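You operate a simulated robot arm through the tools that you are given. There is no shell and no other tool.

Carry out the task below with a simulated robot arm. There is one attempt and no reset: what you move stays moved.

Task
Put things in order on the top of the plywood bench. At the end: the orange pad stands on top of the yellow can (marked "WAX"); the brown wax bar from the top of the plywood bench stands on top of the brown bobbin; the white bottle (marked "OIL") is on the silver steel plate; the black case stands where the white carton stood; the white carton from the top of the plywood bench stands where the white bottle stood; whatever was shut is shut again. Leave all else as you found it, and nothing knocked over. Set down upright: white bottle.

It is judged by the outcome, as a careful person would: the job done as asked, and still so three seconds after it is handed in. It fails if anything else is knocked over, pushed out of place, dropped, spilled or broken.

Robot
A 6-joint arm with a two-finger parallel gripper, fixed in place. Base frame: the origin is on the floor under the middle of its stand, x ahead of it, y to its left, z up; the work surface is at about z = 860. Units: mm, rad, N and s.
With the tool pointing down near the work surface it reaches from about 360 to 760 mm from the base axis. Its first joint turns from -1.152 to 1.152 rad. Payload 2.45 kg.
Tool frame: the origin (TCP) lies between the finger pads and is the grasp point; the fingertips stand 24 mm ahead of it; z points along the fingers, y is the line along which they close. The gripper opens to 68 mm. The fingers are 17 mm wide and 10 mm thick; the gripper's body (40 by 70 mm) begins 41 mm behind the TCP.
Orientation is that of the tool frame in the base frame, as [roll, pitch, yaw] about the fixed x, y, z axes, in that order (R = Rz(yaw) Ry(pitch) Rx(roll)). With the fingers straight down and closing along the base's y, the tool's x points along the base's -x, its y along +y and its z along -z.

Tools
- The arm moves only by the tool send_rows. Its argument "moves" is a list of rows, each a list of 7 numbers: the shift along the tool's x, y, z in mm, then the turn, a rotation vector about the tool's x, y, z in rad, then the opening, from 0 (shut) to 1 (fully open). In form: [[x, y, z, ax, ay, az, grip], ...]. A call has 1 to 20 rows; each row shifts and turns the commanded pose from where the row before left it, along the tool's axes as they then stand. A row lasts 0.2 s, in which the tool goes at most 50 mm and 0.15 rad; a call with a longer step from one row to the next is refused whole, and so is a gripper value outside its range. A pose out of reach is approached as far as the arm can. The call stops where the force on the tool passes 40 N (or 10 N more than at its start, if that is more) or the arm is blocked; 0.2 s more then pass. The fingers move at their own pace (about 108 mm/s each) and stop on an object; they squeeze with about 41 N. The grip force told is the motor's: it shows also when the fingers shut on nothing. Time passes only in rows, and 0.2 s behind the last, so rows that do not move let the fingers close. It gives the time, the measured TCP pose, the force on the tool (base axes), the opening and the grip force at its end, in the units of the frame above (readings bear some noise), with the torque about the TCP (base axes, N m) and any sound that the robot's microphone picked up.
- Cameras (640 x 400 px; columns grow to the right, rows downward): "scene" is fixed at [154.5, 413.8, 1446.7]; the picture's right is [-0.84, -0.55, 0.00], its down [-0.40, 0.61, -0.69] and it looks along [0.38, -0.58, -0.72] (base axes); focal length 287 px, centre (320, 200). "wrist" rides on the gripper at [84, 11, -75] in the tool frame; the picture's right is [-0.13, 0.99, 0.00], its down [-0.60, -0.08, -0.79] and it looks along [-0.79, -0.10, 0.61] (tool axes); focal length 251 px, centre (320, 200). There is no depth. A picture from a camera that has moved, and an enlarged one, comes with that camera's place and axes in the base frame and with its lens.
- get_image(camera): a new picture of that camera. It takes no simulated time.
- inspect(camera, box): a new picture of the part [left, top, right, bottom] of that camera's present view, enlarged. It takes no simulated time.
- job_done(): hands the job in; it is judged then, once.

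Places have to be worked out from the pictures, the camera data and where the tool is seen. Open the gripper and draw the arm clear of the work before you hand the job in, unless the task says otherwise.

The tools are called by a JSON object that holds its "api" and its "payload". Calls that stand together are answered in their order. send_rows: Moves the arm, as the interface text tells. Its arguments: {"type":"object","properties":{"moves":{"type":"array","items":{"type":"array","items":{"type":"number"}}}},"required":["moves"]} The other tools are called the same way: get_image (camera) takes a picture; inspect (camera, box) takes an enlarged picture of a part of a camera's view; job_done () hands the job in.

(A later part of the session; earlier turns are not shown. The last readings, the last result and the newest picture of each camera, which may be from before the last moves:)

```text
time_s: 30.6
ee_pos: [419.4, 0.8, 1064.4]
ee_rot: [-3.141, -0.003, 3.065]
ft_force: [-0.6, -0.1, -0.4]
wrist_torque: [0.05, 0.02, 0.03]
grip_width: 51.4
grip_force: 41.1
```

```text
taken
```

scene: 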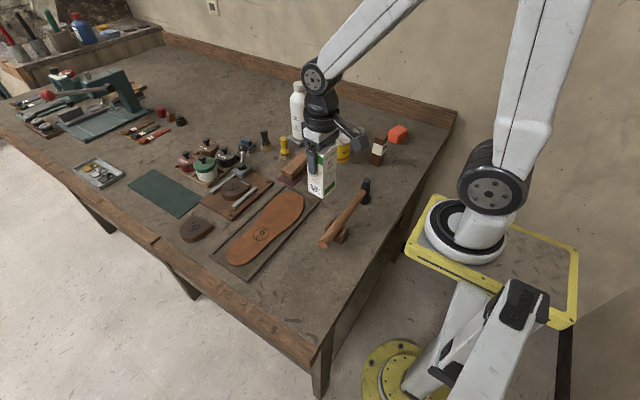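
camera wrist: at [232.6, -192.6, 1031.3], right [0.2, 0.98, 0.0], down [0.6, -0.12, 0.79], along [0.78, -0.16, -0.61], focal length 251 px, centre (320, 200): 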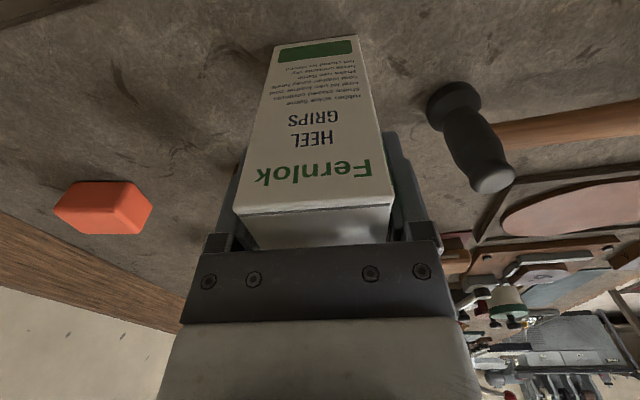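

The carton is held level and clear. I continue to the bottle's old place and descend to about 8 mm above the bench.

{"api": "send_rows", "payload": {"moves": [[4, 10, 0, 0, 0, 0, 0.6], [9, 22, 0, 0, 0, 0, 0.6], [11, 28, 0, 0, 0, 0, 0.6], [11, 28, 0, 0, 0, 0, 0.6], [11, 28, 0, 0, 0, 0, 0.6], [11, 28, 0, 0, 0, 0, 0.6], [11, 28, 0, 0, 0, 0, 0.6], [8, 21, 0, 0, 0, 0, 0.6], [4.9, 12.1, 0, 0, 0, 0, 0.6], [0, 0, 10, 0, 0, 0, 0.6], [0, 0, 20, 0, 0, 0, 0.6], [0, 0, 25, 0, 0, 0, 0.6], [0, 0, 25, 0, 0, 0, 0.6], [0, 0, 15, 0, 0, 0, 0.6], [0, 0, 5, 0, 0, 0, 0.6], [0, 0, 0, 0, 0, 0, 0.6]]}}

{"api": "inspect", "payload": {"camera": "scene", "box": [220, 180, 380, 330]}}

```text
time_s: 34.0
ee_pos: [354.8, 210.4, 965.4]
ee_rot: [-3.141, -0.003, 3.067]
ft_force: [0.1, 0.5, -0.5]
wrist_torque: [0.02, 0.01, 0.02]
grip_width: 51.3
grip_force: 41.0
```

```text
2.67 times, centred on (300, 255) of scene
camera zoom: at [154.5, 413.8, 1446.7], right [-0.84, -0.55, 0.0], down [-0.4, 0.61, -0.69], along [0.38, -0.58, -0.72], focal length 764 px, centre (373, 53)
```

zoom: 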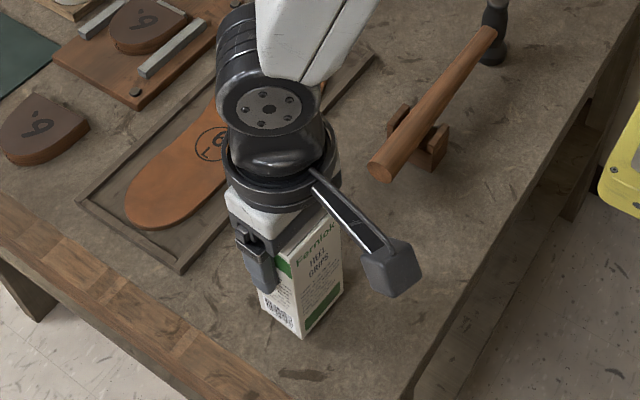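

It hangs above the bottle's old place. I set it down in small steps, watching the force.

{"api": "send_rows", "payload": {"moves": [[0, 0.6, 3, 0, 0, 0, 0.6], [0, 0, 3, 0, 0, 0, 0.6], [0, 0, 1.5, 0, 0, 0, 0.6], [0, 0, 1, 0, 0, 0, 0.6], [0, 0, 0, 0, 0, 0, 0.6]]}}

```text
time_s: 35.2
ee_pos: [353.0, 211.0, 956.2]
ee_rot: [-3.141, -0.003, 3.066]
ft_force: [0.8, -0.2, -0.8]
wrist_torque: [-0.05, 0.02, 0.0]
grip_width: 51.3
grip_force: 41.4
```

{"api": "send_rows", "payload": {"moves": [[0, 0, 0.6, 0, 0, 0, 0.6], [0, 0, 0.6, 0, 0, 0, 0.6], [0, 0, 0, 0, 0, 0, 0.6]]}}

```text
time_s: 36.0
ee_pos: [354.0, 210.0, 956.3]
ee_rot: [3.14, -0.001, 3.066]
ft_force: [-1.4, -3.9, 15.4]
wrist_torque: [-0.33, 0.11, 0.0]
grip_width: 51.1
grip_force: 40.8
```

The carton has touched the bench (15 N). I ease off about 1 mm and release.

{"api": "send_rows", "payload": {"moves": [[0, 0, -0.8, 0, 0, 0, 0.6], [0, 0, 0, 0, 0, 0, 0.8], [0, 0, 0, 0, 0, 0, 0.9], [0, 0, 0, 0, 0, 0, 1], [0, 0, 0, 0, 0, 0, 1]]}}

{"api": "get_image", "payload": {"camera": "wrist"}}

{"api": "inspect", "payload": {"camera": "scene", "box": [220, 180, 380, 330]}}

```text
time_s: 37.2
ee_pos: [353.1, 210.9, 957.2]
ee_rot: [3.141, -0.003, 3.066]
ft_force: [0.1, 0.1, 0.3]
wrist_torque: [0.01, -0.03, 0.01]
grip_width: 67.8
grip_force: 0.0
```

```text
taken
camera wrist: at [269.8, 228.7, 1031.5], right [0.2, 0.98, 0.0], down [0.6, -0.12, 0.79], along [0.78, -0.16, -0.61], focal length 251 px, centre (320, 200)
```

wrist: 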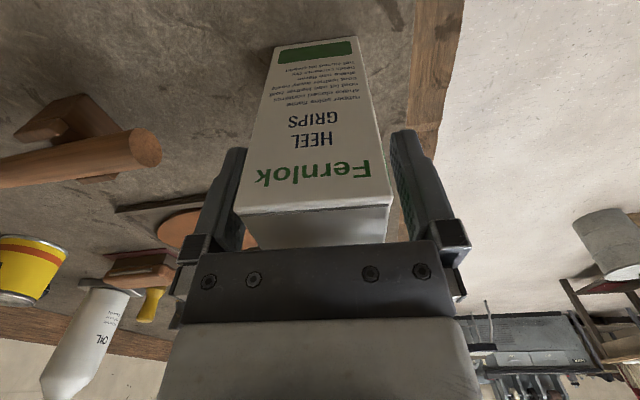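

```text
2.67 times, centred on (300, 255) of scene
camera zoom: at [154.5, 413.8, 1446.7], right [-0.84, -0.55, 0.0], down [-0.4, 0.61, -0.69], along [0.38, -0.58, -0.72], focal length 764 px, centre (373, 53)
```

zoom: 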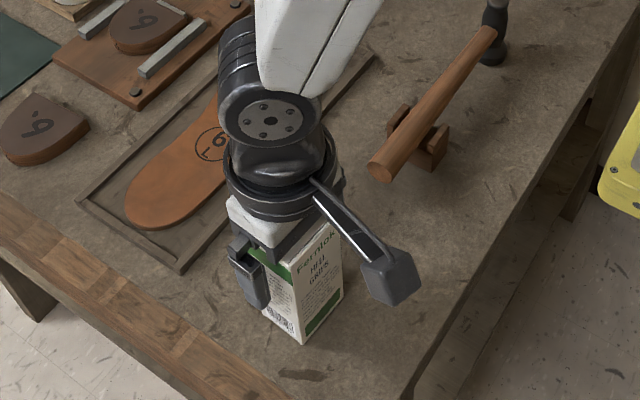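

The carton stands free. I rise straight up and go to a viewpoint over the far right corner to look at the black case.

{"api": "send_rows", "payload": {"moves": [[0, 0, -15, 0, 0, 0, 1], [0, 0, -35, 0, 0, 0, 1], [0, 0, -45, 0, 0, 0, 1], [0, 0, -45, 0, 0, -0.075, 1], [-10, -25, 0, 0, 0, 0, 1], [-15, -41, 0, 0, 0, 0, 1], [-15, -41, 0, 0, 0, 0, 1], [-15, -41, 0, 0, 0, 0, 1], [-15, -41, 0, 0, 0, 0, 1], [-15, -41, 0, 0, 0, 0, 1], [-15, -41, 0, 0, 0, 0, 1], [-15, -41, 0, 0, 0, 0, 1], [-15, -41, 0, 0, 0, 0, 1], [-15, -41, 0, 0, 0, 0, 1], [-15, -41, 0, 0, 0, 0, 1], [-15, -41, 0, 0, 0, 0, 1], [-15, -41, 0, 0, 0, 0, 1], [-15, -41, 0, 0, 0, 0, 1], [-17, -44, 0, 0, 0, 0, 1], [0, 0, 0, 0, 0, 0, 1]]}}

{"api": "get_image", "payload": {"camera": "wrist"}}

{"api": "get_image", "payload": {"camera": "scene"}}

```text
time_s: 41.4
ee_pos: [575.9, -390.8, 1096.2]
ee_rot: [3.141, -0.003, -3.141]
ft_force: [0.1, 0.4, -0.2]
wrist_torque: [-0.05, -0.03, -0.02]
grip_width: 67.9
grip_force: 0.0
```

```text
taken
camera wrist: at [490.4, -380.1, 1171.4], right [0.13, 0.99, 0.0], down [0.61, -0.08, 0.79], along [0.78, -0.1, -0.61], focal length 251 px, centre (320, 200)
```

wrist: 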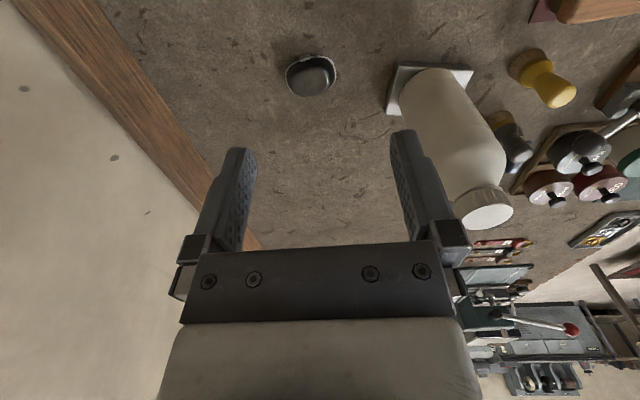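

```text
taken
```

scene: 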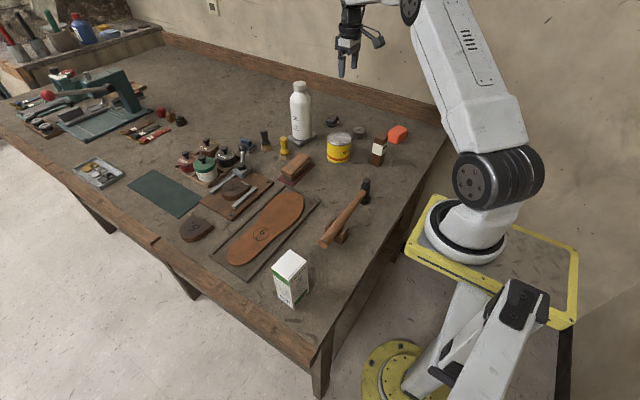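

The case is in view just ahead of the fingers. I enlarge it.

{"api": "inspect", "payload": {"camera": "wrist", "box": [260, 30, 370, 115]}}

{"api": "inspect", "payload": {"camera": "scene", "box": [310, 100, 380, 150]}}

```text
4.71 times, centred on (315, 72) of wrist
camera zoom: at [490.4, -380.1, 1171.4], right [0.13, 0.99, 0.0], down [0.61, -0.08, 0.79], along [0.78, -0.1, -0.61], focal length 1183 px, centre (344, 800)
```

zoom: 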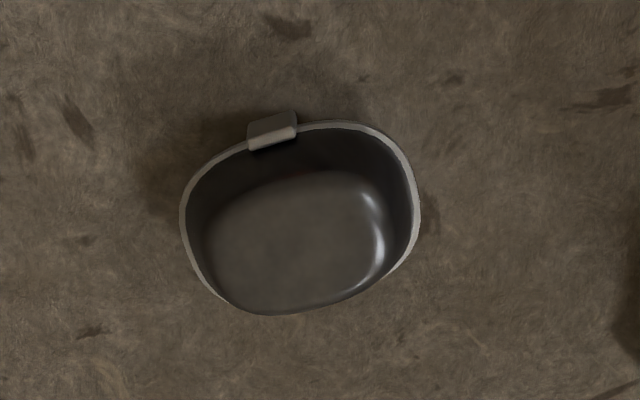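

```text
8.00 times, centred on (345, 125) of scene
camera zoom: at [154.5, 413.8, 1446.7], right [-0.84, -0.55, 0.0], down [-0.4, 0.61, -0.69], along [0.38, -0.58, -0.72], focal length 2293 px, centre (120, 800)
```

zoom: 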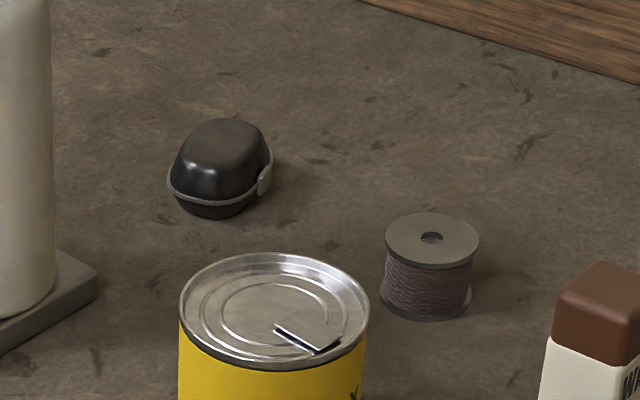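

The black case is a closed clamshell about 60×43×32 mm with its latch facing the robot. It is centred near (635,-410) and turned about +7.5°. I will grip it end to end along its long axis, away from the latch, and hover over it first for a closer look.

{"api": "send_rows", "payload": {"moves": [[-14.75, -4.75, 30, 0, 0, 0, 1], [-14.75, -4.75, 35, 0, 0, 0, 1], [-14.75, -4.75, 35, 0, 0, 0, 1], [-14.75, -4.75, 30, 0, 0, 0, 1], [0, 0, 0, 0, 0, -0.13, 1], [0, 0, 0, 0, 0, 0, 1]]}}

{"api": "get_image", "payload": {"camera": "wrist"}}

{"api": "get_image", "payload": {"camera": "scene"}}

```text
time_s: 42.8
ee_pos: [630.5, -407.1, 966.7]
ee_rot: [3.141, -0.001, -3.01]
ft_force: [-0.2, 0.6, -0.3]
wrist_torque: [-0.03, 0.0, -0.01]
grip_width: 68.0
grip_force: 0.1
out of reach, approached as far as the arm can: row 4
```

```text
taken
camera wrist: at [545.4, -407.3, 1041.3], right [0.0, 1.0, 0.0], down [0.61, 0.0, 0.79], along [0.79, 0.0, -0.61], focal length 251 px, centre (320, 200)
```

wrist: 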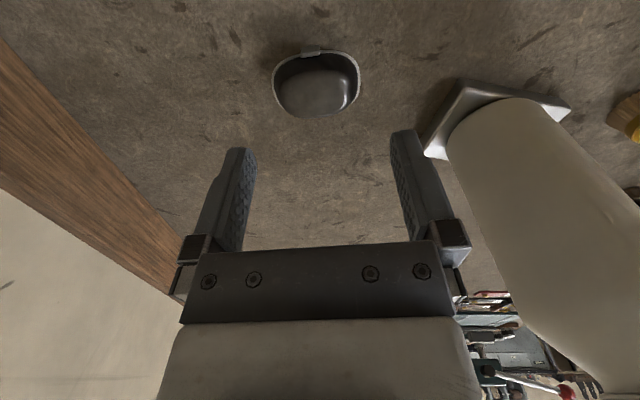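

```text
taken
```

scene: 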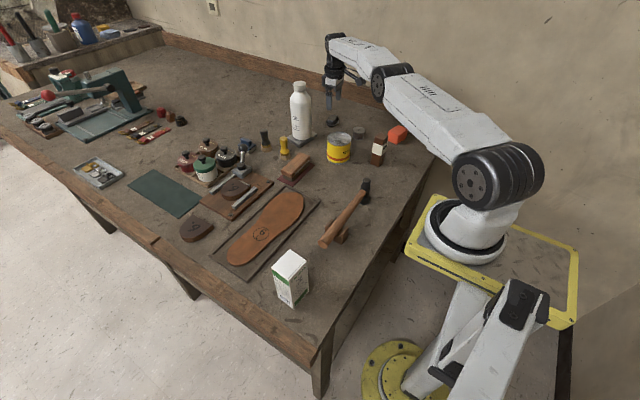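

The arm reached its limit at 750 mm radius here, but lower down it should reach slightly further. I enlarge the case to refine its position.

{"api": "inspect", "payload": {"camera": "wrist", "box": [250, 30, 390, 130]}}

{"api": "inspect", "payload": {"camera": "scene", "box": [300, 20, 420, 150]}}

```text
4.00 times, centred on (320, 80) of wrist
camera zoom: at [545.4, -407.3, 1041.3], right [0.0, 1.0, 0.0], down [0.61, 0.0, 0.79], along [0.79, 0.0, -0.61], focal length 1006 px, centre (320, 680)
```

zoom: 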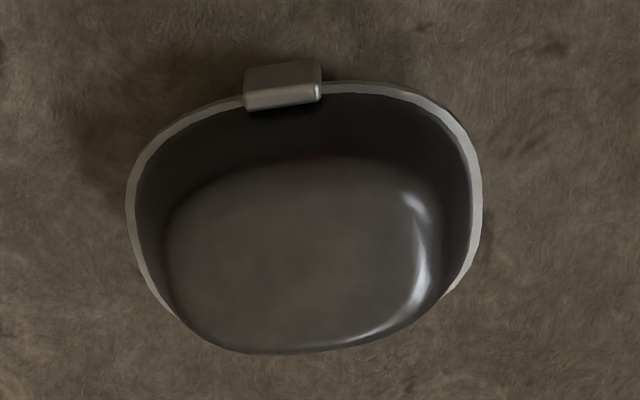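

```text
3.08 times, centred on (360, 85) of scene
camera zoom: at [154.5, 413.8, 1446.7], right [-0.84, -0.55, 0.0], down [-0.4, 0.61, -0.69], along [0.38, -0.58, -0.72], focal length 882 px, centre (197, 554)
```

zoom: 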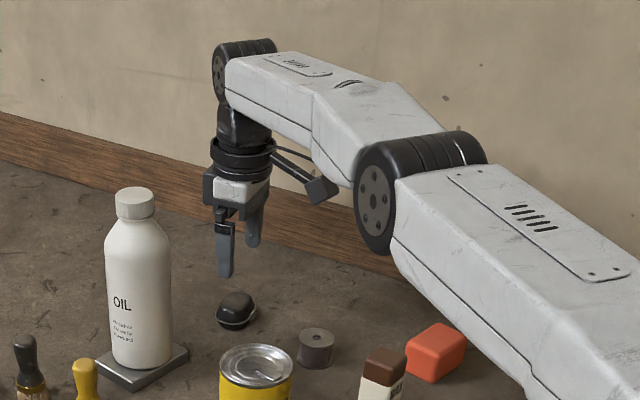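

The case centre refines to about (633.5,-409.4), 60 mm end to end. I descend to just above it and check the reach.

{"api": "send_rows", "payload": {"moves": [[0, 0, 18, 0, 0, 0, 1], [-2.67, -2.67, 18, 0, 0, 0, 1], [0, 0, 0, 0, 0, 0, 1]]}}

{"api": "inspect", "payload": {"camera": "wrist", "box": [210, 50, 430, 200]}}

```text
time_s: 43.6
ee_pos: [628.8, -406.2, 929.9]
ee_rot: [-3.14, -0.002, -3.011]
ft_force: [-0.2, 0.0, 0.0]
wrist_torque: [0.01, -0.02, -0.01]
grip_width: 68.0
grip_force: 0.0
out of reach, approached as far as the arm can: row 2
```

```text
2.67 times, centred on (320, 125) of wrist
camera zoom: at [542.8, -405.9, 1005.9], right [0.0, 1.0, 0.0], down [0.61, 0.0, 0.79], along [0.79, 0.0, -0.61], focal length 670 px, centre (320, 400)
```

zoom: 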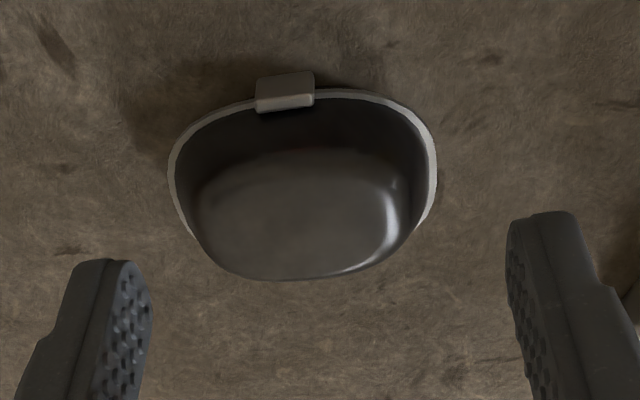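

The vertical tool falls about 6 mm short in radius. A small tilt about the finger line (-0.13 rad, tips leaning outward) keeps the pads square to the case ends and extends the reach, so I apply that and move over the centre.

{"api": "send_rows", "payload": {"moves": [[0, 0, 0, 0, -0.13, 0, 1], [-4.2, -3.8, 0.5, 0, 0, 0, 1], [0, 0, 0, 0, 0, 0, 1]]}}

{"api": "inspect", "payload": {"camera": "wrist", "box": [210, 50, 430, 200]}}

{"api": "inspect", "payload": {"camera": "scene", "box": [300, 40, 400, 150]}}

```text
time_s: 44.4
ee_pos: [633.2, -409.0, 930.5]
ee_rot: [-3.141, 0.13, -3.01]
ft_force: [-0.1, 0.1, -0.1]
wrist_torque: [-0.04, -0.03, 0.03]
grip_width: 67.9
grip_force: 0.2
```

```text
2.67 times, centred on (320, 125) of wrist
camera zoom: at [538.7, -409.8, 994.3], right [0.0, 1.0, 0.02], down [0.5, -0.01, 0.86], along [0.86, 0.01, -0.5], focal length 670 px, centre (320, 400)
```

zoom: 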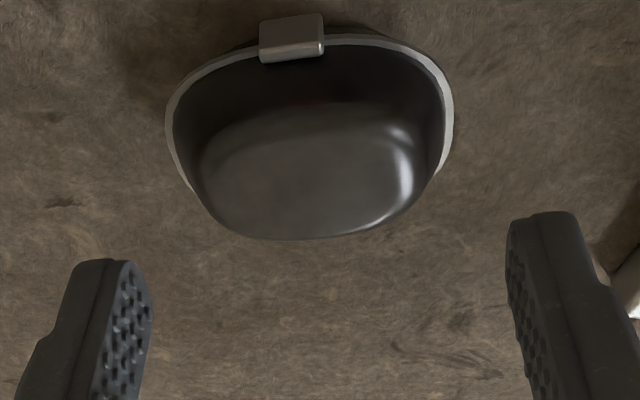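

```text
3.64 times, centred on (350, 95) of scene
camera zoom: at [154.5, 413.8, 1446.7], right [-0.84, -0.55, 0.0], down [-0.4, 0.61, -0.69], along [0.38, -0.58, -0.72], focal length 1042 px, centre (211, 582)
```

zoom: 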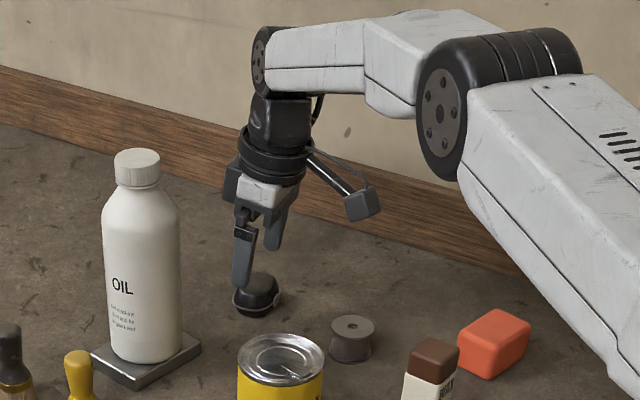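

The tilt gives the reach: the tool is at (633.2,-409.0) without clipping, and the case centre reads about (633,-409.6). I descend partway and check the finger clearance on both ends.

{"api": "send_rows", "payload": {"moves": [[2.5, -0.15, 14, 0, 0, 0, 1], [2.5, -0.2, 14, 0, 0, 0, 1], [0, 0, 0, 0, 0, 0, 1]]}}

{"api": "inspect", "payload": {"camera": "wrist", "box": [210, 60, 430, 220]}}

{"api": "inspect", "payload": {"camera": "scene", "box": [310, 80, 380, 140]}}

```text
time_s: 45.2
ee_pos: [632.2, -410.6, 902.5]
ee_rot: [-3.14, 0.13, -3.013]
ft_force: [-0.5, 0.7, -0.4]
wrist_torque: [-0.02, 0.01, -0.01]
grip_width: 68.0
grip_force: 0.0
```

```text
2.50 times, centred on (320, 140) of wrist
camera zoom: at [537.6, -410.5, 965.9], right [0.0, 1.0, 0.02], down [0.5, -0.01, 0.86], along [0.86, 0.01, -0.5], focal length 629 px, centre (320, 350)
```

zoom: 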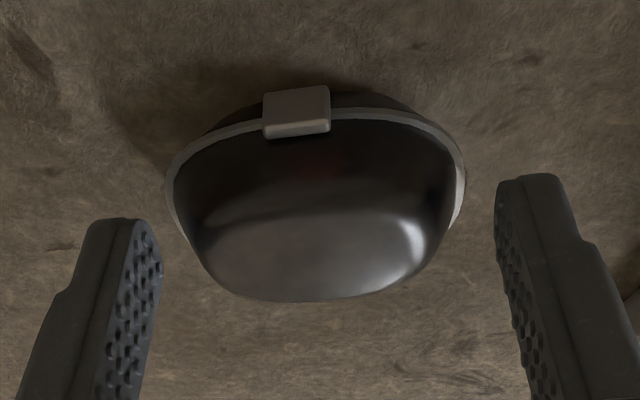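

```text
6.67 times, centred on (345, 110) of scene
camera zoom: at [154.5, 413.8, 1446.7], right [-0.84, -0.55, 0.0], down [-0.4, 0.61, -0.69], along [0.38, -0.58, -0.72], focal length 1911 px, centre (153, 800)
```

zoom: 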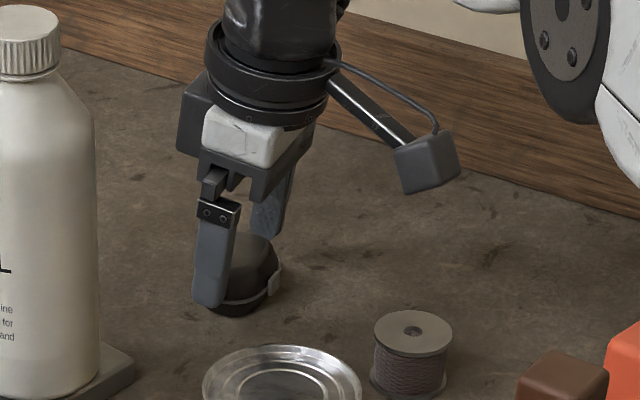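

The case lies centred between the fingertips to within about half a millimetre. I go down the last 15 mm to just above the bench.

{"api": "send_rows", "payload": {"moves": [[1, 0.05, 5, 0, 0, 0, 1], [1, 0.05, 5, 0, 0, 0, 1], [1.1, 0.05, 4.7, 0, 0, 0, 1], [0, 0, 0, 0, 0, 0, 1]]}}

{"api": "inspect", "payload": {"camera": "wrist", "box": [210, 80, 430, 240]}}

{"api": "inspect", "payload": {"camera": "scene", "box": [310, 80, 380, 140]}}

```text
time_s: 46.2
ee_pos: [630.8, -409.0, 887.1]
ee_rot: [-3.141, 0.128, -3.013]
ft_force: [-0.4, 0.1, -0.3]
wrist_torque: [0.0, -0.03, 0.02]
grip_width: 68.1
grip_force: 0.0
```

```text
2.50 times, centred on (320, 160) of wrist
camera zoom: at [536.5, -410.2, 950.7], right [0.0, 1.0, 0.02], down [0.5, -0.01, 0.86], along [0.86, 0.01, -0.5], focal length 629 px, centre (320, 300)
```

zoom: 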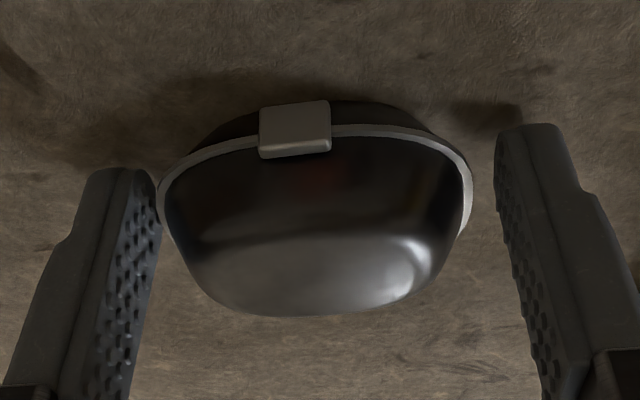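

```text
6.67 times, centred on (345, 110) of scene
camera zoom: at [154.5, 413.8, 1446.7], right [-0.84, -0.55, 0.0], down [-0.4, 0.61, -0.69], along [0.38, -0.58, -0.72], focal length 1911 px, centre (153, 800)
```

zoom: 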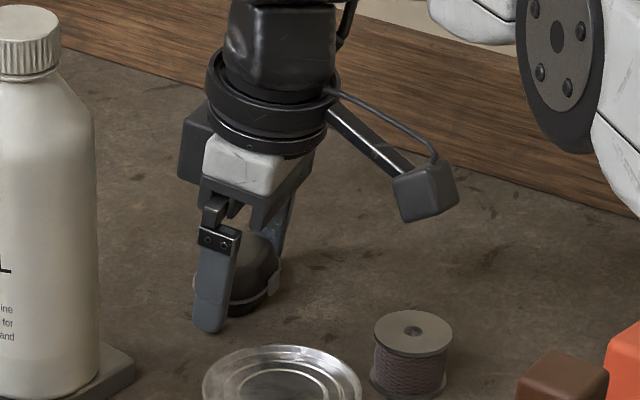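

The fingers straddle the case with a little more room on the right, so I shift 1.5 mm to the left and close.

{"api": "send_rows", "payload": {"moves": [[0, -1.5, 0, 0, 0, 0, 1], [0, 0, 0, 0, 0, 0, 0.92], [0, 0, 0, 0, 0, 0, 0.86], [0, 0, 0, 0, 0, 0, 0.75], [0, 0, 0, 0, 0, 0, 0.7], [0, 0, 0, 0, 0, 0, 0.7]]}}

{"api": "inspect", "payload": {"camera": "wrist", "box": [210, 80, 430, 240]}}

```text
time_s: 47.6
ee_pos: [630.2, -410.4, 887.0]
ee_rot: [3.141, 0.129, -3.012]
ft_force: [0.1, -1.2, 0.5]
wrist_torque: [-0.01, 0.0, -0.01]
grip_width: 55.6
grip_force: 40.7
```

```text
2.50 times, centred on (320, 160) of wrist
camera zoom: at [536.4, -411.6, 950.8], right [0.0, 1.0, 0.02], down [0.5, -0.01, 0.86], along [0.86, 0.01, -0.5], focal length 629 px, centre (320, 300)
```

zoom: 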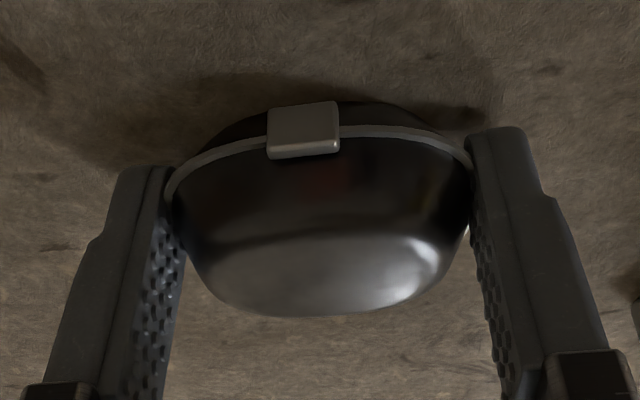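

The case is held at 55.6 mm. I lift it slowly straight up and check that it stays level and shut.

{"api": "send_rows", "payload": {"moves": [[-0.4, 0, -3, 0, 0, 0, 0.7], [-0.8, 0, -6, 0, 0, 0, 0.7], [-1.3, 0, -10, 0, 0, 0, 0.7], [-1.6, 0, -12, 0, 0, 0, 0.7], [-1.6, 0, -12, 0, 0, 0, 0.7], [-1, 0, -7, 0, 0, 0, 0.7], [0, 0, 0, 0, 0, 0, 0.7]]}}

{"api": "inspect", "payload": {"camera": "wrist", "box": [210, 80, 430, 240]}}

{"api": "inspect", "payload": {"camera": "scene", "box": [300, 60, 390, 140]}}

```text
time_s: 49.2
ee_pos: [630.3, -408.6, 938.0]
ee_rot: [3.142, 0.127, -3.014]
ft_force: [1.1, -0.5, -0.1]
wrist_torque: [0.01, 0.03, -0.01]
grip_width: 55.6
grip_force: 41.2
```

```text
2.50 times, centred on (320, 160) of wrist
camera zoom: at [536.9, -411.4, 1001.6], right [0.0, 1.0, 0.02], down [0.5, -0.01, 0.86], along [0.86, 0.01, -0.5], focal length 629 px, centre (320, 300)
```

zoom: 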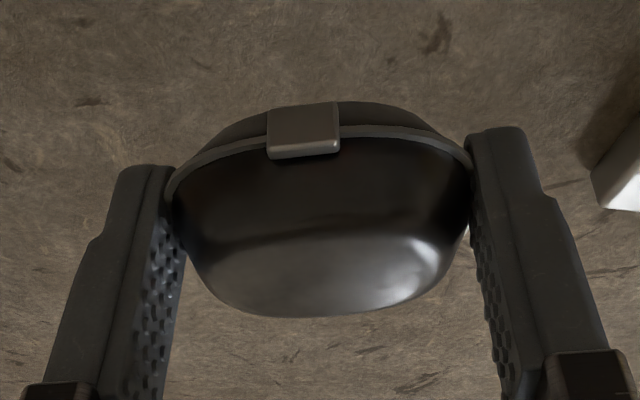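

```text
5.00 times, centred on (345, 100) of scene
camera zoom: at [154.5, 413.8, 1446.7], right [-0.84, -0.55, 0.0], down [-0.4, 0.61, -0.69], along [0.38, -0.58, -0.72], focal length 1433 px, centre (195, 700)
```

zoom: 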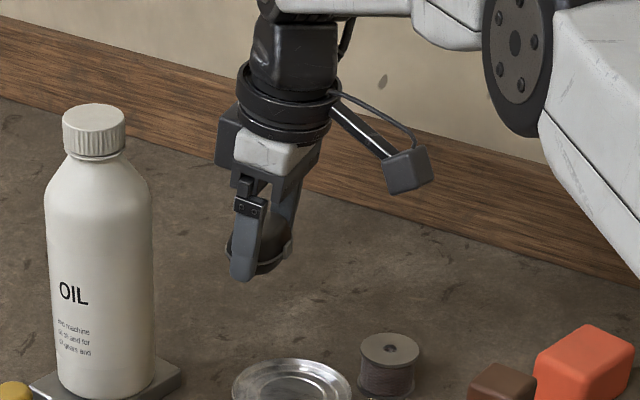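

The case came up level and shut. I carry it up and over the can and wax bar to above the carton's old place.

{"api": "send_rows", "payload": {"moves": [[-2.6, 0, -19.8, 0, 0, 0, 0.7], [-2.6, 0, -19.8, 0, 0, 0, 0.7], [10, 10, -24, 0, 0, 0, 0.7], [14.5, 15.8, -28.8, 0, 0, 0, 0.7], [19, 21.6, -33.6, 0, 0, 0, 0.7], [25.8, 21.15, -3.37, 0, 0, 0, 0.7], [25.8, 21.15, -3.37, 0, 0, 0, 0.7], [25.8, 21.15, -3.37, 0, 0, 0, 0.7], [25.8, 21.15, -3.37, 0, 0, 0, 0.7], [25.8, 21.15, -3.37, 0, 0, 0, 0.7], [25.8, 21.15, -3.37, 0, 0, 0, 0.7], [25.8, 21.15, -3.37, 0, 0, 0, 0.7], [25.8, 21.15, -3.37, 0, 0, 0, 0.7], [16, 13, -2, 0, 0, 0, 0.7], [9.8, 8.15, -1.4, 0, 0, 0, 0.7], [0, 0, 0, 0, 0, 0, 0.7]]}}

{"api": "get_image", "payload": {"camera": "wrist"}}

{"api": "get_image", "payload": {"camera": "scene"}}

```text
time_s: 52.6
ee_pos: [314.8, -212.3, 1057.5]
ee_rot: [-3.141, 0.126, -3.01]
ft_force: [0.0, -0.1, -1.3]
wrist_torque: [-0.02, 0.01, -0.04]
grip_width: 55.4
grip_force: 41.0
```

```text
taken
camera wrist: at [219.7, -213.1, 1122.1], right [0.0, 1.0, 0.02], down [0.5, -0.01, 0.86], along [0.86, 0.01, -0.5], focal length 251 px, centre (320, 200)
```

wrist: 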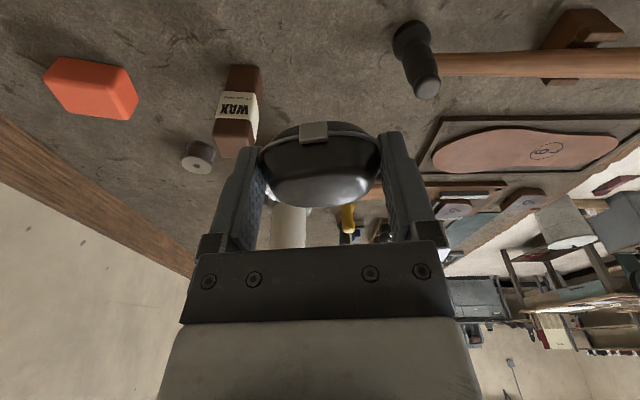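

```text
taken
```

scene: 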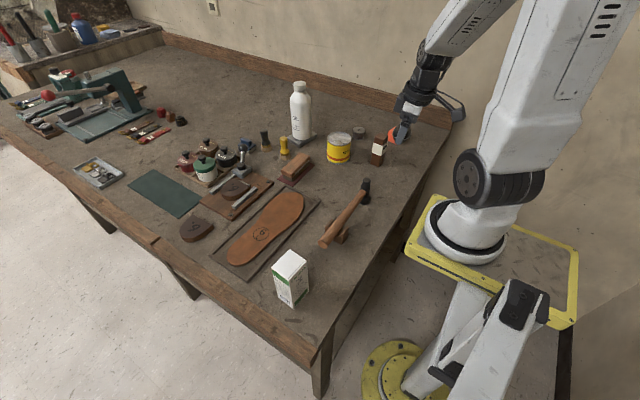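

It's above the carton's old place with no reach limit hit. I adjust 2 mm and descend to about 30 mm above the bench.

{"api": "send_rows", "payload": {"moves": [[1.2, 2.2, -0.2, 0, 0, 0, 0.7], [3, 0, 23, 0, 0, 0, 0.7], [4.5, 0, 34, 0, 0, 0, 0.7], [4.5, 0, 34, 0, 0, 0, 0.7], [4, 0, 30, 0, 0, 0, 0.7], [2, 0, 15, 0, 0, 0, 0.7], [0, 0, 0, 0, 0, 0, 0.7]]}}

{"api": "get_image", "payload": {"camera": "scene"}}

{"api": "get_image", "payload": {"camera": "wrist"}}

```text
time_s: 54.2
ee_pos: [312.6, -210.4, 921.8]
ee_rot: [3.141, 0.128, -3.011]
ft_force: [-0.5, 0.7, -0.8]
wrist_torque: [0.01, -0.02, -0.02]
grip_width: 55.5
grip_force: 40.6
```

```text
taken
```

scene: 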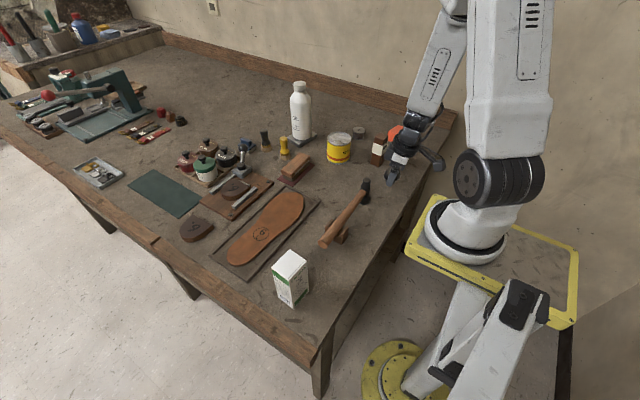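

```text
taken
camera wrist: at [218.0, -211.5, 984.2], right [0.0, 1.0, 0.02], down [0.5, -0.01, 0.86], along [0.86, 0.01, -0.5], focal length 251 px, centre (320, 200)
```

wrist: 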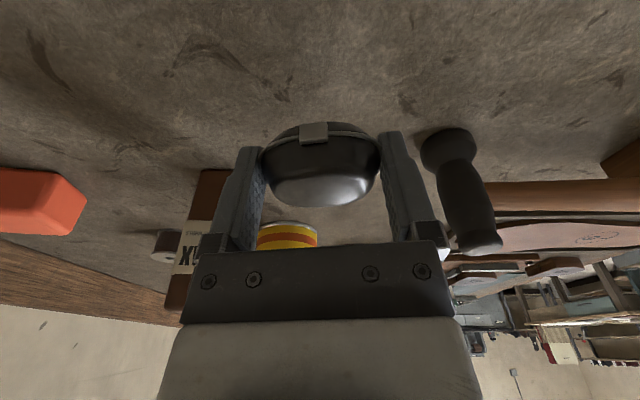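

No reach trouble and the wax bar is clear of the gripper. I lower the case to the bench in shrinking steps.

{"api": "send_rows", "payload": {"moves": [[2, 0, 15, 0, 0, 0, 0.7], [1.4, 0, 11, 0, 0, 0, 0.7], [0.6, 0, 4.5, 0, 0, 0, 0.7], [0.2, 0, 1.5, 0, 0, 0, 0.7], [0, 0, 0, 0, 0, 0, 0.7]]}}

```text
time_s: 55.4
ee_pos: [312.2, -210.5, 889.1]
ee_rot: [-3.14, 0.127, -3.014]
ft_force: [0.1, -1.0, -0.6]
wrist_torque: [0.01, 0.01, -0.05]
grip_width: 55.7
grip_force: 41.3
```

{"api": "send_rows", "payload": {"moves": [[0, 0, 0.8, 0, 0, 0, 0.7], [0, 0, 0.6, 0, 0, 0, 0.7], [0, 0, 0, 0, 0, 0, 0.7]]}}

```text
time_s: 56.2
ee_pos: [313.2, -211.6, 887.5]
ee_rot: [-3.14, 0.128, -3.01]
ft_force: [0.5, 0.6, -0.2]
wrist_torque: [0.0, -0.01, 0.01]
grip_width: 55.6
grip_force: 41.3
```

Still no contact, so I go on in half-millimetre steps.

{"api": "send_rows", "payload": {"moves": [[0, 0, 0.5, 0, 0, 0, 0.7], [0, 0, 0.4, 0, 0, 0, 0.7], [0, 0, 0, 0, 0, 0, 0.7]]}}

{"api": "get_image", "payload": {"camera": "wrist"}}

```text
time_s: 57.0
ee_pos: [312.7, -211.1, 886.7]
ee_rot: [-3.14, 0.128, -3.012]
ft_force: [0.0, 0.7, 0.5]
wrist_torque: [-0.02, -0.03, 0.02]
grip_width: 55.7
grip_force: 41.0
```

```text
taken
camera wrist: at [218.4, -211.7, 950.6], right [0.0, 1.0, 0.02], down [0.5, -0.01, 0.86], along [0.86, 0.01, -0.5], focal length 251 px, centre (320, 200)
```

wrist: 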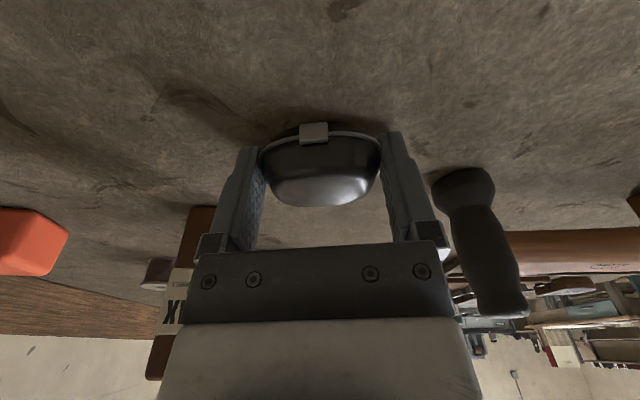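

{"api": "send_rows", "payload": {"moves": [[0, 0, 0.5, 0, 0, 0, 0.7], [0, 0, 0, 0, 0, 0, 0.7]]}}

```text
time_s: 57.6
ee_pos: [313.4, -210.8, 887.0]
ee_rot: [3.141, 0.13, -3.012]
ft_force: [-2.7, 0.8, 12.0]
wrist_torque: [0.06, 0.01, -0.02]
grip_width: 55.7
grip_force: 40.5
```

The case is on the bench (12 N at z=887). I ease off 0.6 mm and release.

{"api": "send_rows", "payload": {"moves": [[0, 0, -0.6, 0, 0, 0, 0.7], [0, 0, 0, 0, 0, 0, 0.86], [0, 0, 0, 0, 0, 0, 0.93], [0, 0, 0, 0, 0, 0, 1], [0, 0, 0, 0, 0, 0, 1]]}}

{"api": "inspect", "payload": {"camera": "wrist", "box": [210, 80, 430, 240]}}

```text
time_s: 58.8
ee_pos: [311.9, -210.4, 887.3]
ee_rot: [-3.141, 0.126, -3.012]
ft_force: [-0.1, 0.4, -0.1]
wrist_torque: [0.01, 0.04, 0.05]
grip_width: 68.1
grip_force: 0.0
```

```text
2.50 times, centred on (320, 160) of wrist
camera zoom: at [218.4, -211.5, 951.0], right [0.0, 1.0, 0.02], down [0.5, -0.01, 0.86], along [0.86, 0.01, -0.5], focal length 629 px, centre (320, 300)
```

zoom: 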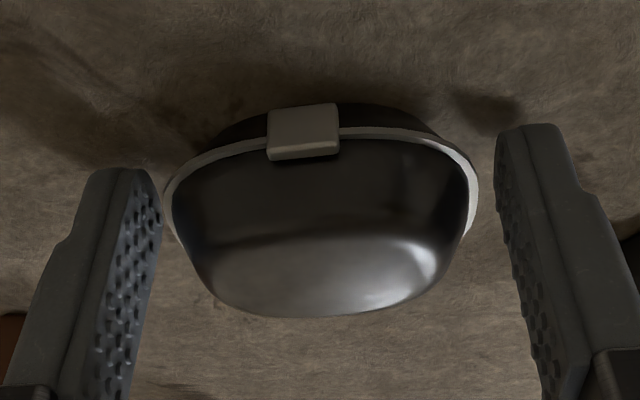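

The case rests in place and is still shut. I rise straight up, level the tool and go over to the orange pad.

{"api": "send_rows", "payload": {"moves": [[-1.3, 0, -10, 0, 0, 0, 1], [-3.2, 0, -25, 0, 0, 0, 1], [-5.2, 0, -40, 0, 0, 0, 1], [-5.8, 0, -44, 0, 0, 0, 1], [0, 0, 0, 0, 0.13, 0, 1], [-7, -39.6, -5, 0, 0, 0, 1], [-7, -39.6, -5, 0, 0, 0, 1], [-7, -39.6, -5, 0, 0, 0, 1], [-7, -39.6, -5, 0, 0, 0, 1], [-7, -39.6, -5, 0, 0, 0, 1], [-7, -39.6, -5, 0, 0, 0, 1], [0, 0, 0, 0, 0, 0.13, 1], [0, 0, 0, 0, 0, 0, 1]]}}

{"api": "get_image", "payload": {"camera": "wrist"}}

{"api": "get_image", "payload": {"camera": "scene"}}

```text
time_s: 61.6
ee_pos: [386.1, -440.7, 1036.4]
ee_rot: [-3.141, -0.002, 3.141]
ft_force: [1.2, 0.0, -0.8]
wrist_torque: [0.03, 0.0, 0.0]
grip_width: 68.1
grip_force: 0.1
```

```text
taken
camera wrist: at [301.6, -429.0, 1112.2], right [0.13, 0.99, 0.0], down [0.61, -0.08, 0.79], along [0.78, -0.1, -0.61], focal length 251 px, centre (320, 200)
```

wrist: 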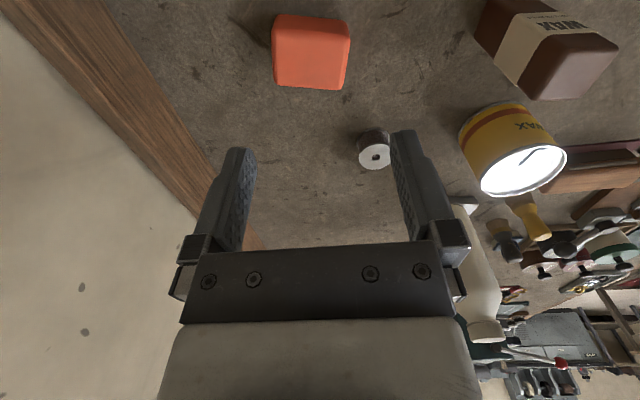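

```text
taken
```

scene: 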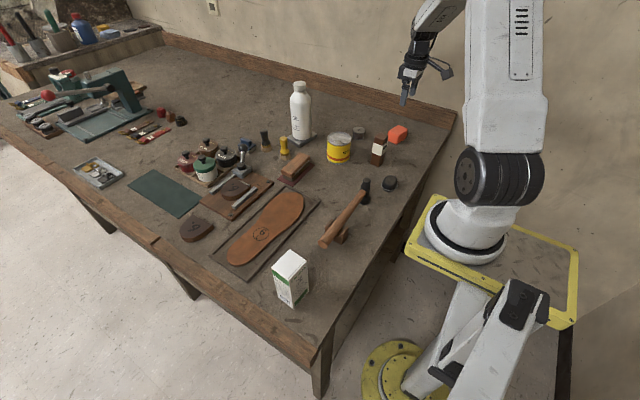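

The case now stands at the carton's old place. I enlarge the pad in both views.

{"api": "inspect", "payload": {"camera": "wrist", "box": [240, 0, 390, 100]}}

{"api": "inspect", "payload": {"camera": "scene", "box": [350, 110, 430, 200]}}

{"api": "inspect", "payload": {"camera": "wrist", "box": [340, 90, 590, 210]}}

```text
4.00 times, centred on (315, 50) of wrist
camera zoom: at [301.6, -429.0, 1112.2], right [0.13, 0.99, 0.0], down [0.61, -0.08, 0.79], along [0.78, -0.1, -0.61], focal length 1006 px, centre (340, 800)
```

zoom: 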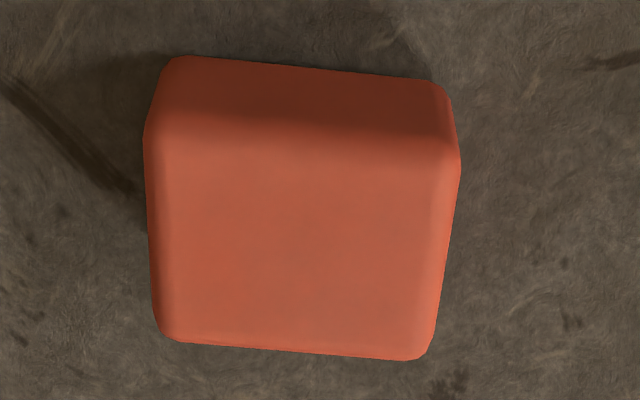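

```text
4.44 times, centred on (390, 155) of scene
camera zoom: at [154.5, 413.8, 1446.7], right [-0.84, -0.55, 0.0], down [-0.4, 0.61, -0.69], along [0.38, -0.58, -0.72], focal length 1274 px, centre (9, 400)
```

zoom: 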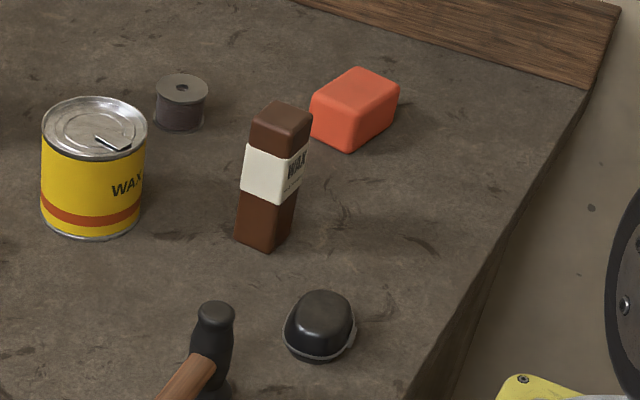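

```text
2.56 times, centred on (465, 150) of wrist
camera zoom: at [301.6, -429.0, 1112.2], right [0.13, 0.99, 0.0], down [0.61, -0.08, 0.79], along [0.78, -0.1, -0.61], focal length 644 px, centre (-51, 328)
```

zoom: 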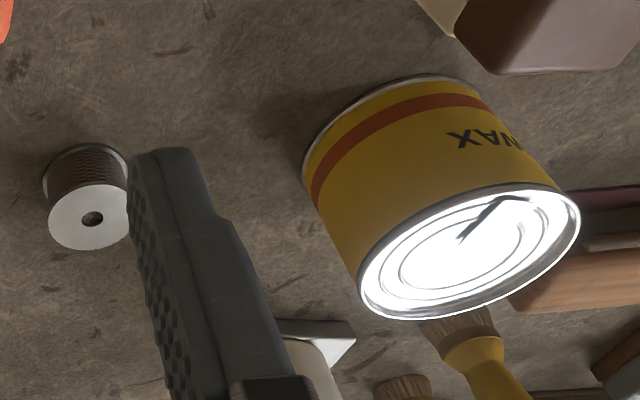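

The pad is about 57×41×40 mm, centred near (394,-449), turned about -11°. I align the tool with it and come down to just above its top.

{"api": "send_rows", "payload": {"moves": [[-7.9, -8, 10, 0, 0, 0.1, 1], [0, 0, 35, 0, 0, 0.09, 1], [0, 0, 40, 0, 0, 0, 1], [0, 0, 18, 0, 0, 0, 1], [0, 0, 0, 0, 0, 0, 1]]}}

{"api": "get_image", "payload": {"camera": "wrist"}}

{"api": "inspect", "payload": {"camera": "wrist", "box": [210, 60, 430, 220]}}

```text
time_s: 62.8
ee_pos: [393.0, -448.0, 932.9]
ee_rot: [-3.141, -0.002, 2.951]
ft_force: [0.4, 0.3, 0.4]
wrist_torque: [0.0, 0.02, 0.03]
grip_width: 67.9
grip_force: 0.1
```

```text
taken
camera wrist: at [312.1, -421.6, 1007.9], right [0.31, 0.95, 0.0], down [0.58, -0.19, 0.79], along [0.75, -0.25, -0.61], focal length 251 px, centre (320, 200)
```

wrist: 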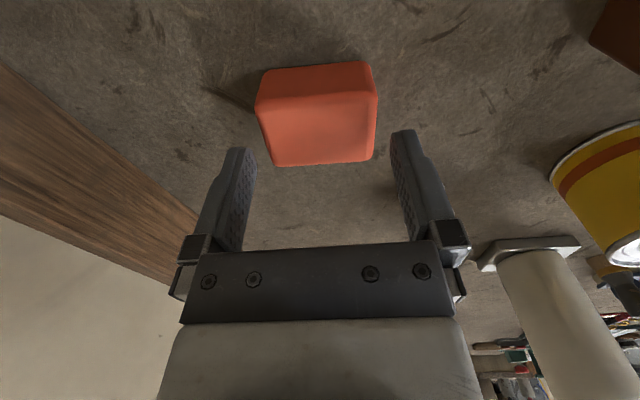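

```text
2.50 times, centred on (320, 140) of wrist
camera zoom: at [312.1, -421.6, 1007.9], right [0.31, 0.95, 0.0], down [0.58, -0.19, 0.79], along [0.75, -0.25, -0.61], focal length 629 px, centre (320, 350)
```

zoom: 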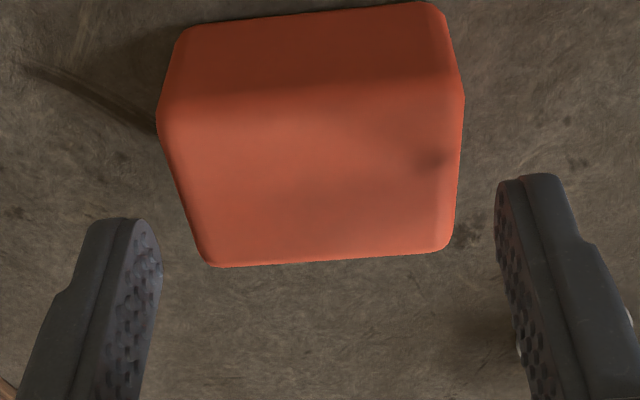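

The pad is centred under the fingers within a fraction of a millimetre, needing about 2° more turn. I lower around it and close.

{"api": "send_rows", "payload": {"moves": [[0, 0, 12, 0, 0, 0.035, 1], [0, 0, 18, 0, 0, 0, 1], [0, 0, 10, 0, 0, 0, 1], [0, 0, 0, 0, 0, 0, 0.95], [0, 0, 0, 0, 0, 0, 0.88], [0, 0, 0, 0, 0, 0, 0.75], [0, 0, 0, 0, 0, 0, 0.7], [0, 0, 0, 0, 0, 0, 0.7]]}}

{"api": "inspect", "payload": {"camera": "wrist", "box": [210, 80, 430, 240]}}

```text
time_s: 64.6
ee_pos: [392.6, -448.3, 894.4]
ee_rot: [3.141, -0.001, 2.917]
ft_force: [-0.7, -0.4, -0.2]
wrist_torque: [-0.01, -0.01, 0.01]
grip_width: 60.9
grip_force: 41.3
```

```text
2.50 times, centred on (320, 160) of wrist
camera zoom: at [312.8, -418.5, 968.8], right [0.35, 0.94, 0.0], down [0.57, -0.21, 0.79], along [0.74, -0.28, -0.61], focal length 629 px, centre (320, 300)
```

zoom: 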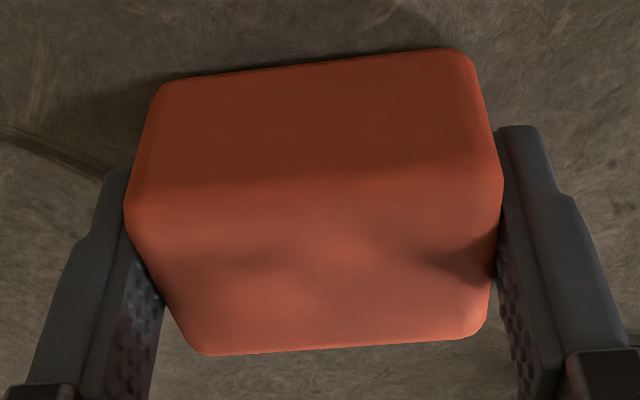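

The pad is held at 61 mm. I lift it and carry it over the can at about (511.5,-247.5).

{"api": "send_rows", "payload": {"moves": [[0, 0, -4, 0, 0, 0, 0.7], [0, 0, -10, 0, 0, 0, 0.7], [0, 0, -20, 0, 0, 0, 0.7], [0, 0, -30, 0, 0, 0, 0.7], [0, 0, -30, 0, 0, 0, 0.7], [0, 0, -26, 0, 0, 0, 0.7], [0, 0, -10, 0, 0, 0, 0.7], [-4.3, 13.3, 0, 0, 0, 0, 0.7], [-7.1, 22.2, 0, 0, 0, 0, 0.7], [-9.26, 28.9, 0, 0, 0, 0, 0.7], [-9.26, 28.9, 0, 0, 0, 0, 0.7], [-9.26, 28.9, 0, 0, 0, 0, 0.7], [-9.26, 28.9, 0, 0, 0, 0, 0.7], [-9.26, 28.9, 0, 0, 0, 0, 0.7], [-7.8, 24.5, 0, 0, 0, 0, 0.7], [-5.7, 17.8, 0, 0, 0, 0, 0.7], [0, 0, 0, 0, 0, 0, 0.7]]}}

{"api": "get_image", "payload": {"camera": "wrist"}}

{"api": "inspect", "payload": {"camera": "scene", "box": [270, 80, 420, 190]}}

```text
time_s: 68.2
ee_pos: [513.0, -247.6, 1025.3]
ee_rot: [3.14, -0.002, 2.917]
ft_force: [-0.2, -0.6, 0.4]
wrist_torque: [-0.02, 0.0, 0.01]
grip_width: 60.9
grip_force: 40.0
```

```text
taken
camera wrist: at [432.6, -217.8, 1099.5], right [0.35, 0.94, 0.0], down [0.57, -0.21, 0.79], along [0.74, -0.28, -0.61], focal length 251 px, centre (320, 200)
```

wrist: 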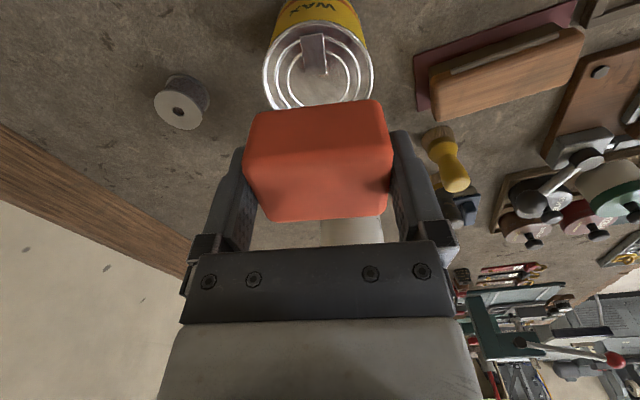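

```text
3.64 times, centred on (345, 135) of scene
camera zoom: at [154.5, 413.8, 1446.7], right [-0.84, -0.55, 0.0], down [-0.4, 0.61, -0.69], along [0.38, -0.58, -0.72], focal length 1042 px, centre (229, 436)
```

zoom: 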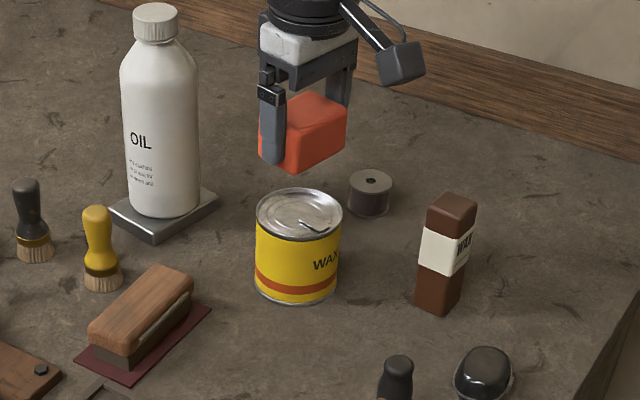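

The can's lid is visible beyond the pad. I enlarge it to check the alignment.

{"api": "inspect", "payload": {"camera": "wrist", "box": [230, 0, 410, 120]}}

```text
3.33 times, centred on (320, 60) of wrist
camera zoom: at [432.6, -217.8, 1099.5], right [0.35, 0.94, 0.0], down [0.57, -0.21, 0.79], along [0.74, -0.28, -0.61], focal length 838 px, centre (320, 667)
```

zoom: 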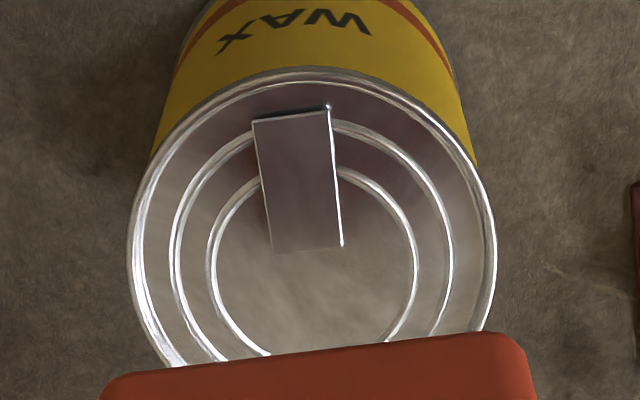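

The can centre comes out about 2.5 mm further out than the tool and 1 mm to the right. I correct for that and lower to a few millimetres above the lid.

{"api": "send_rows", "payload": {"moves": [[-2.4, -1, 5, 0, 0, 0, 0.7], [0, 0, 15, 0, 0, 0, 0.7], [0, 0, 15, 0, 0, 0, 0.7], [0, 0, 10, 0, 0, 0, 0.7], [0, 0, 4, 0, 0, 0, 0.7], [0, 0, 0, 0, 0, 0, 0.7]]}}

{"api": "inspect", "payload": {"camera": "scene", "box": [300, 90, 390, 175]}}

{"api": "inspect", "payload": {"camera": "wrist", "box": [210, 40, 430, 240]}}

```text
time_s: 69.6
ee_pos: [514.5, -248.6, 973.7]
ee_rot: [-3.141, -0.003, 2.916]
ft_force: [0.9, 0.4, 0.1]
wrist_torque: [0.0, 0.0, 0.01]
grip_width: 60.8
grip_force: 41.3
```

```text
4.71 times, centred on (345, 132) of scene
camera zoom: at [154.5, 413.8, 1446.7], right [-0.84, -0.55, 0.0], down [-0.4, 0.61, -0.69], along [0.38, -0.58, -0.72], focal length 1349 px, centre (202, 518)
```

zoom: 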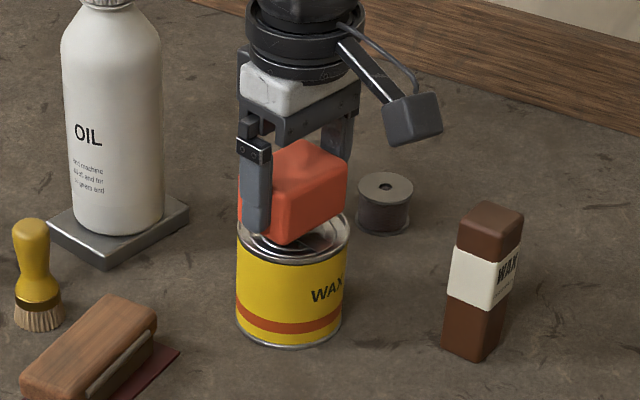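

```text
2.00 times, centred on (320, 140) of wrist
camera zoom: at [434.4, -219.7, 1049.6], right [0.35, 0.94, 0.0], down [0.57, -0.21, 0.79], along [0.74, -0.28, -0.61], focal length 503 px, centre (320, 320)
```

zoom: 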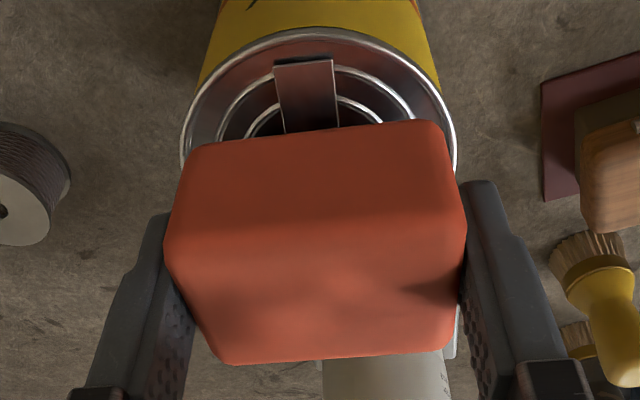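

The pad sits over the lid's middle with a small gap. I lower in small steps until contact.

{"api": "send_rows", "payload": {"moves": [[0, 0, 1.5, 0, 0, 0, 0.7], [0, 0, 1, 0, 0, 0, 0.7], [0, 0, 0.7, 0, 0, 0, 0.7], [0, 0, 0, 0, 0, 0, 0.7]]}}

```text
time_s: 70.6
ee_pos: [513.5, -249.6, 971.5]
ee_rot: [3.14, -0.004, 2.917]
ft_force: [0.3, 0.6, 0.3]
wrist_torque: [-0.02, 0.0, 0.02]
grip_width: 61.0
grip_force: 40.2
```

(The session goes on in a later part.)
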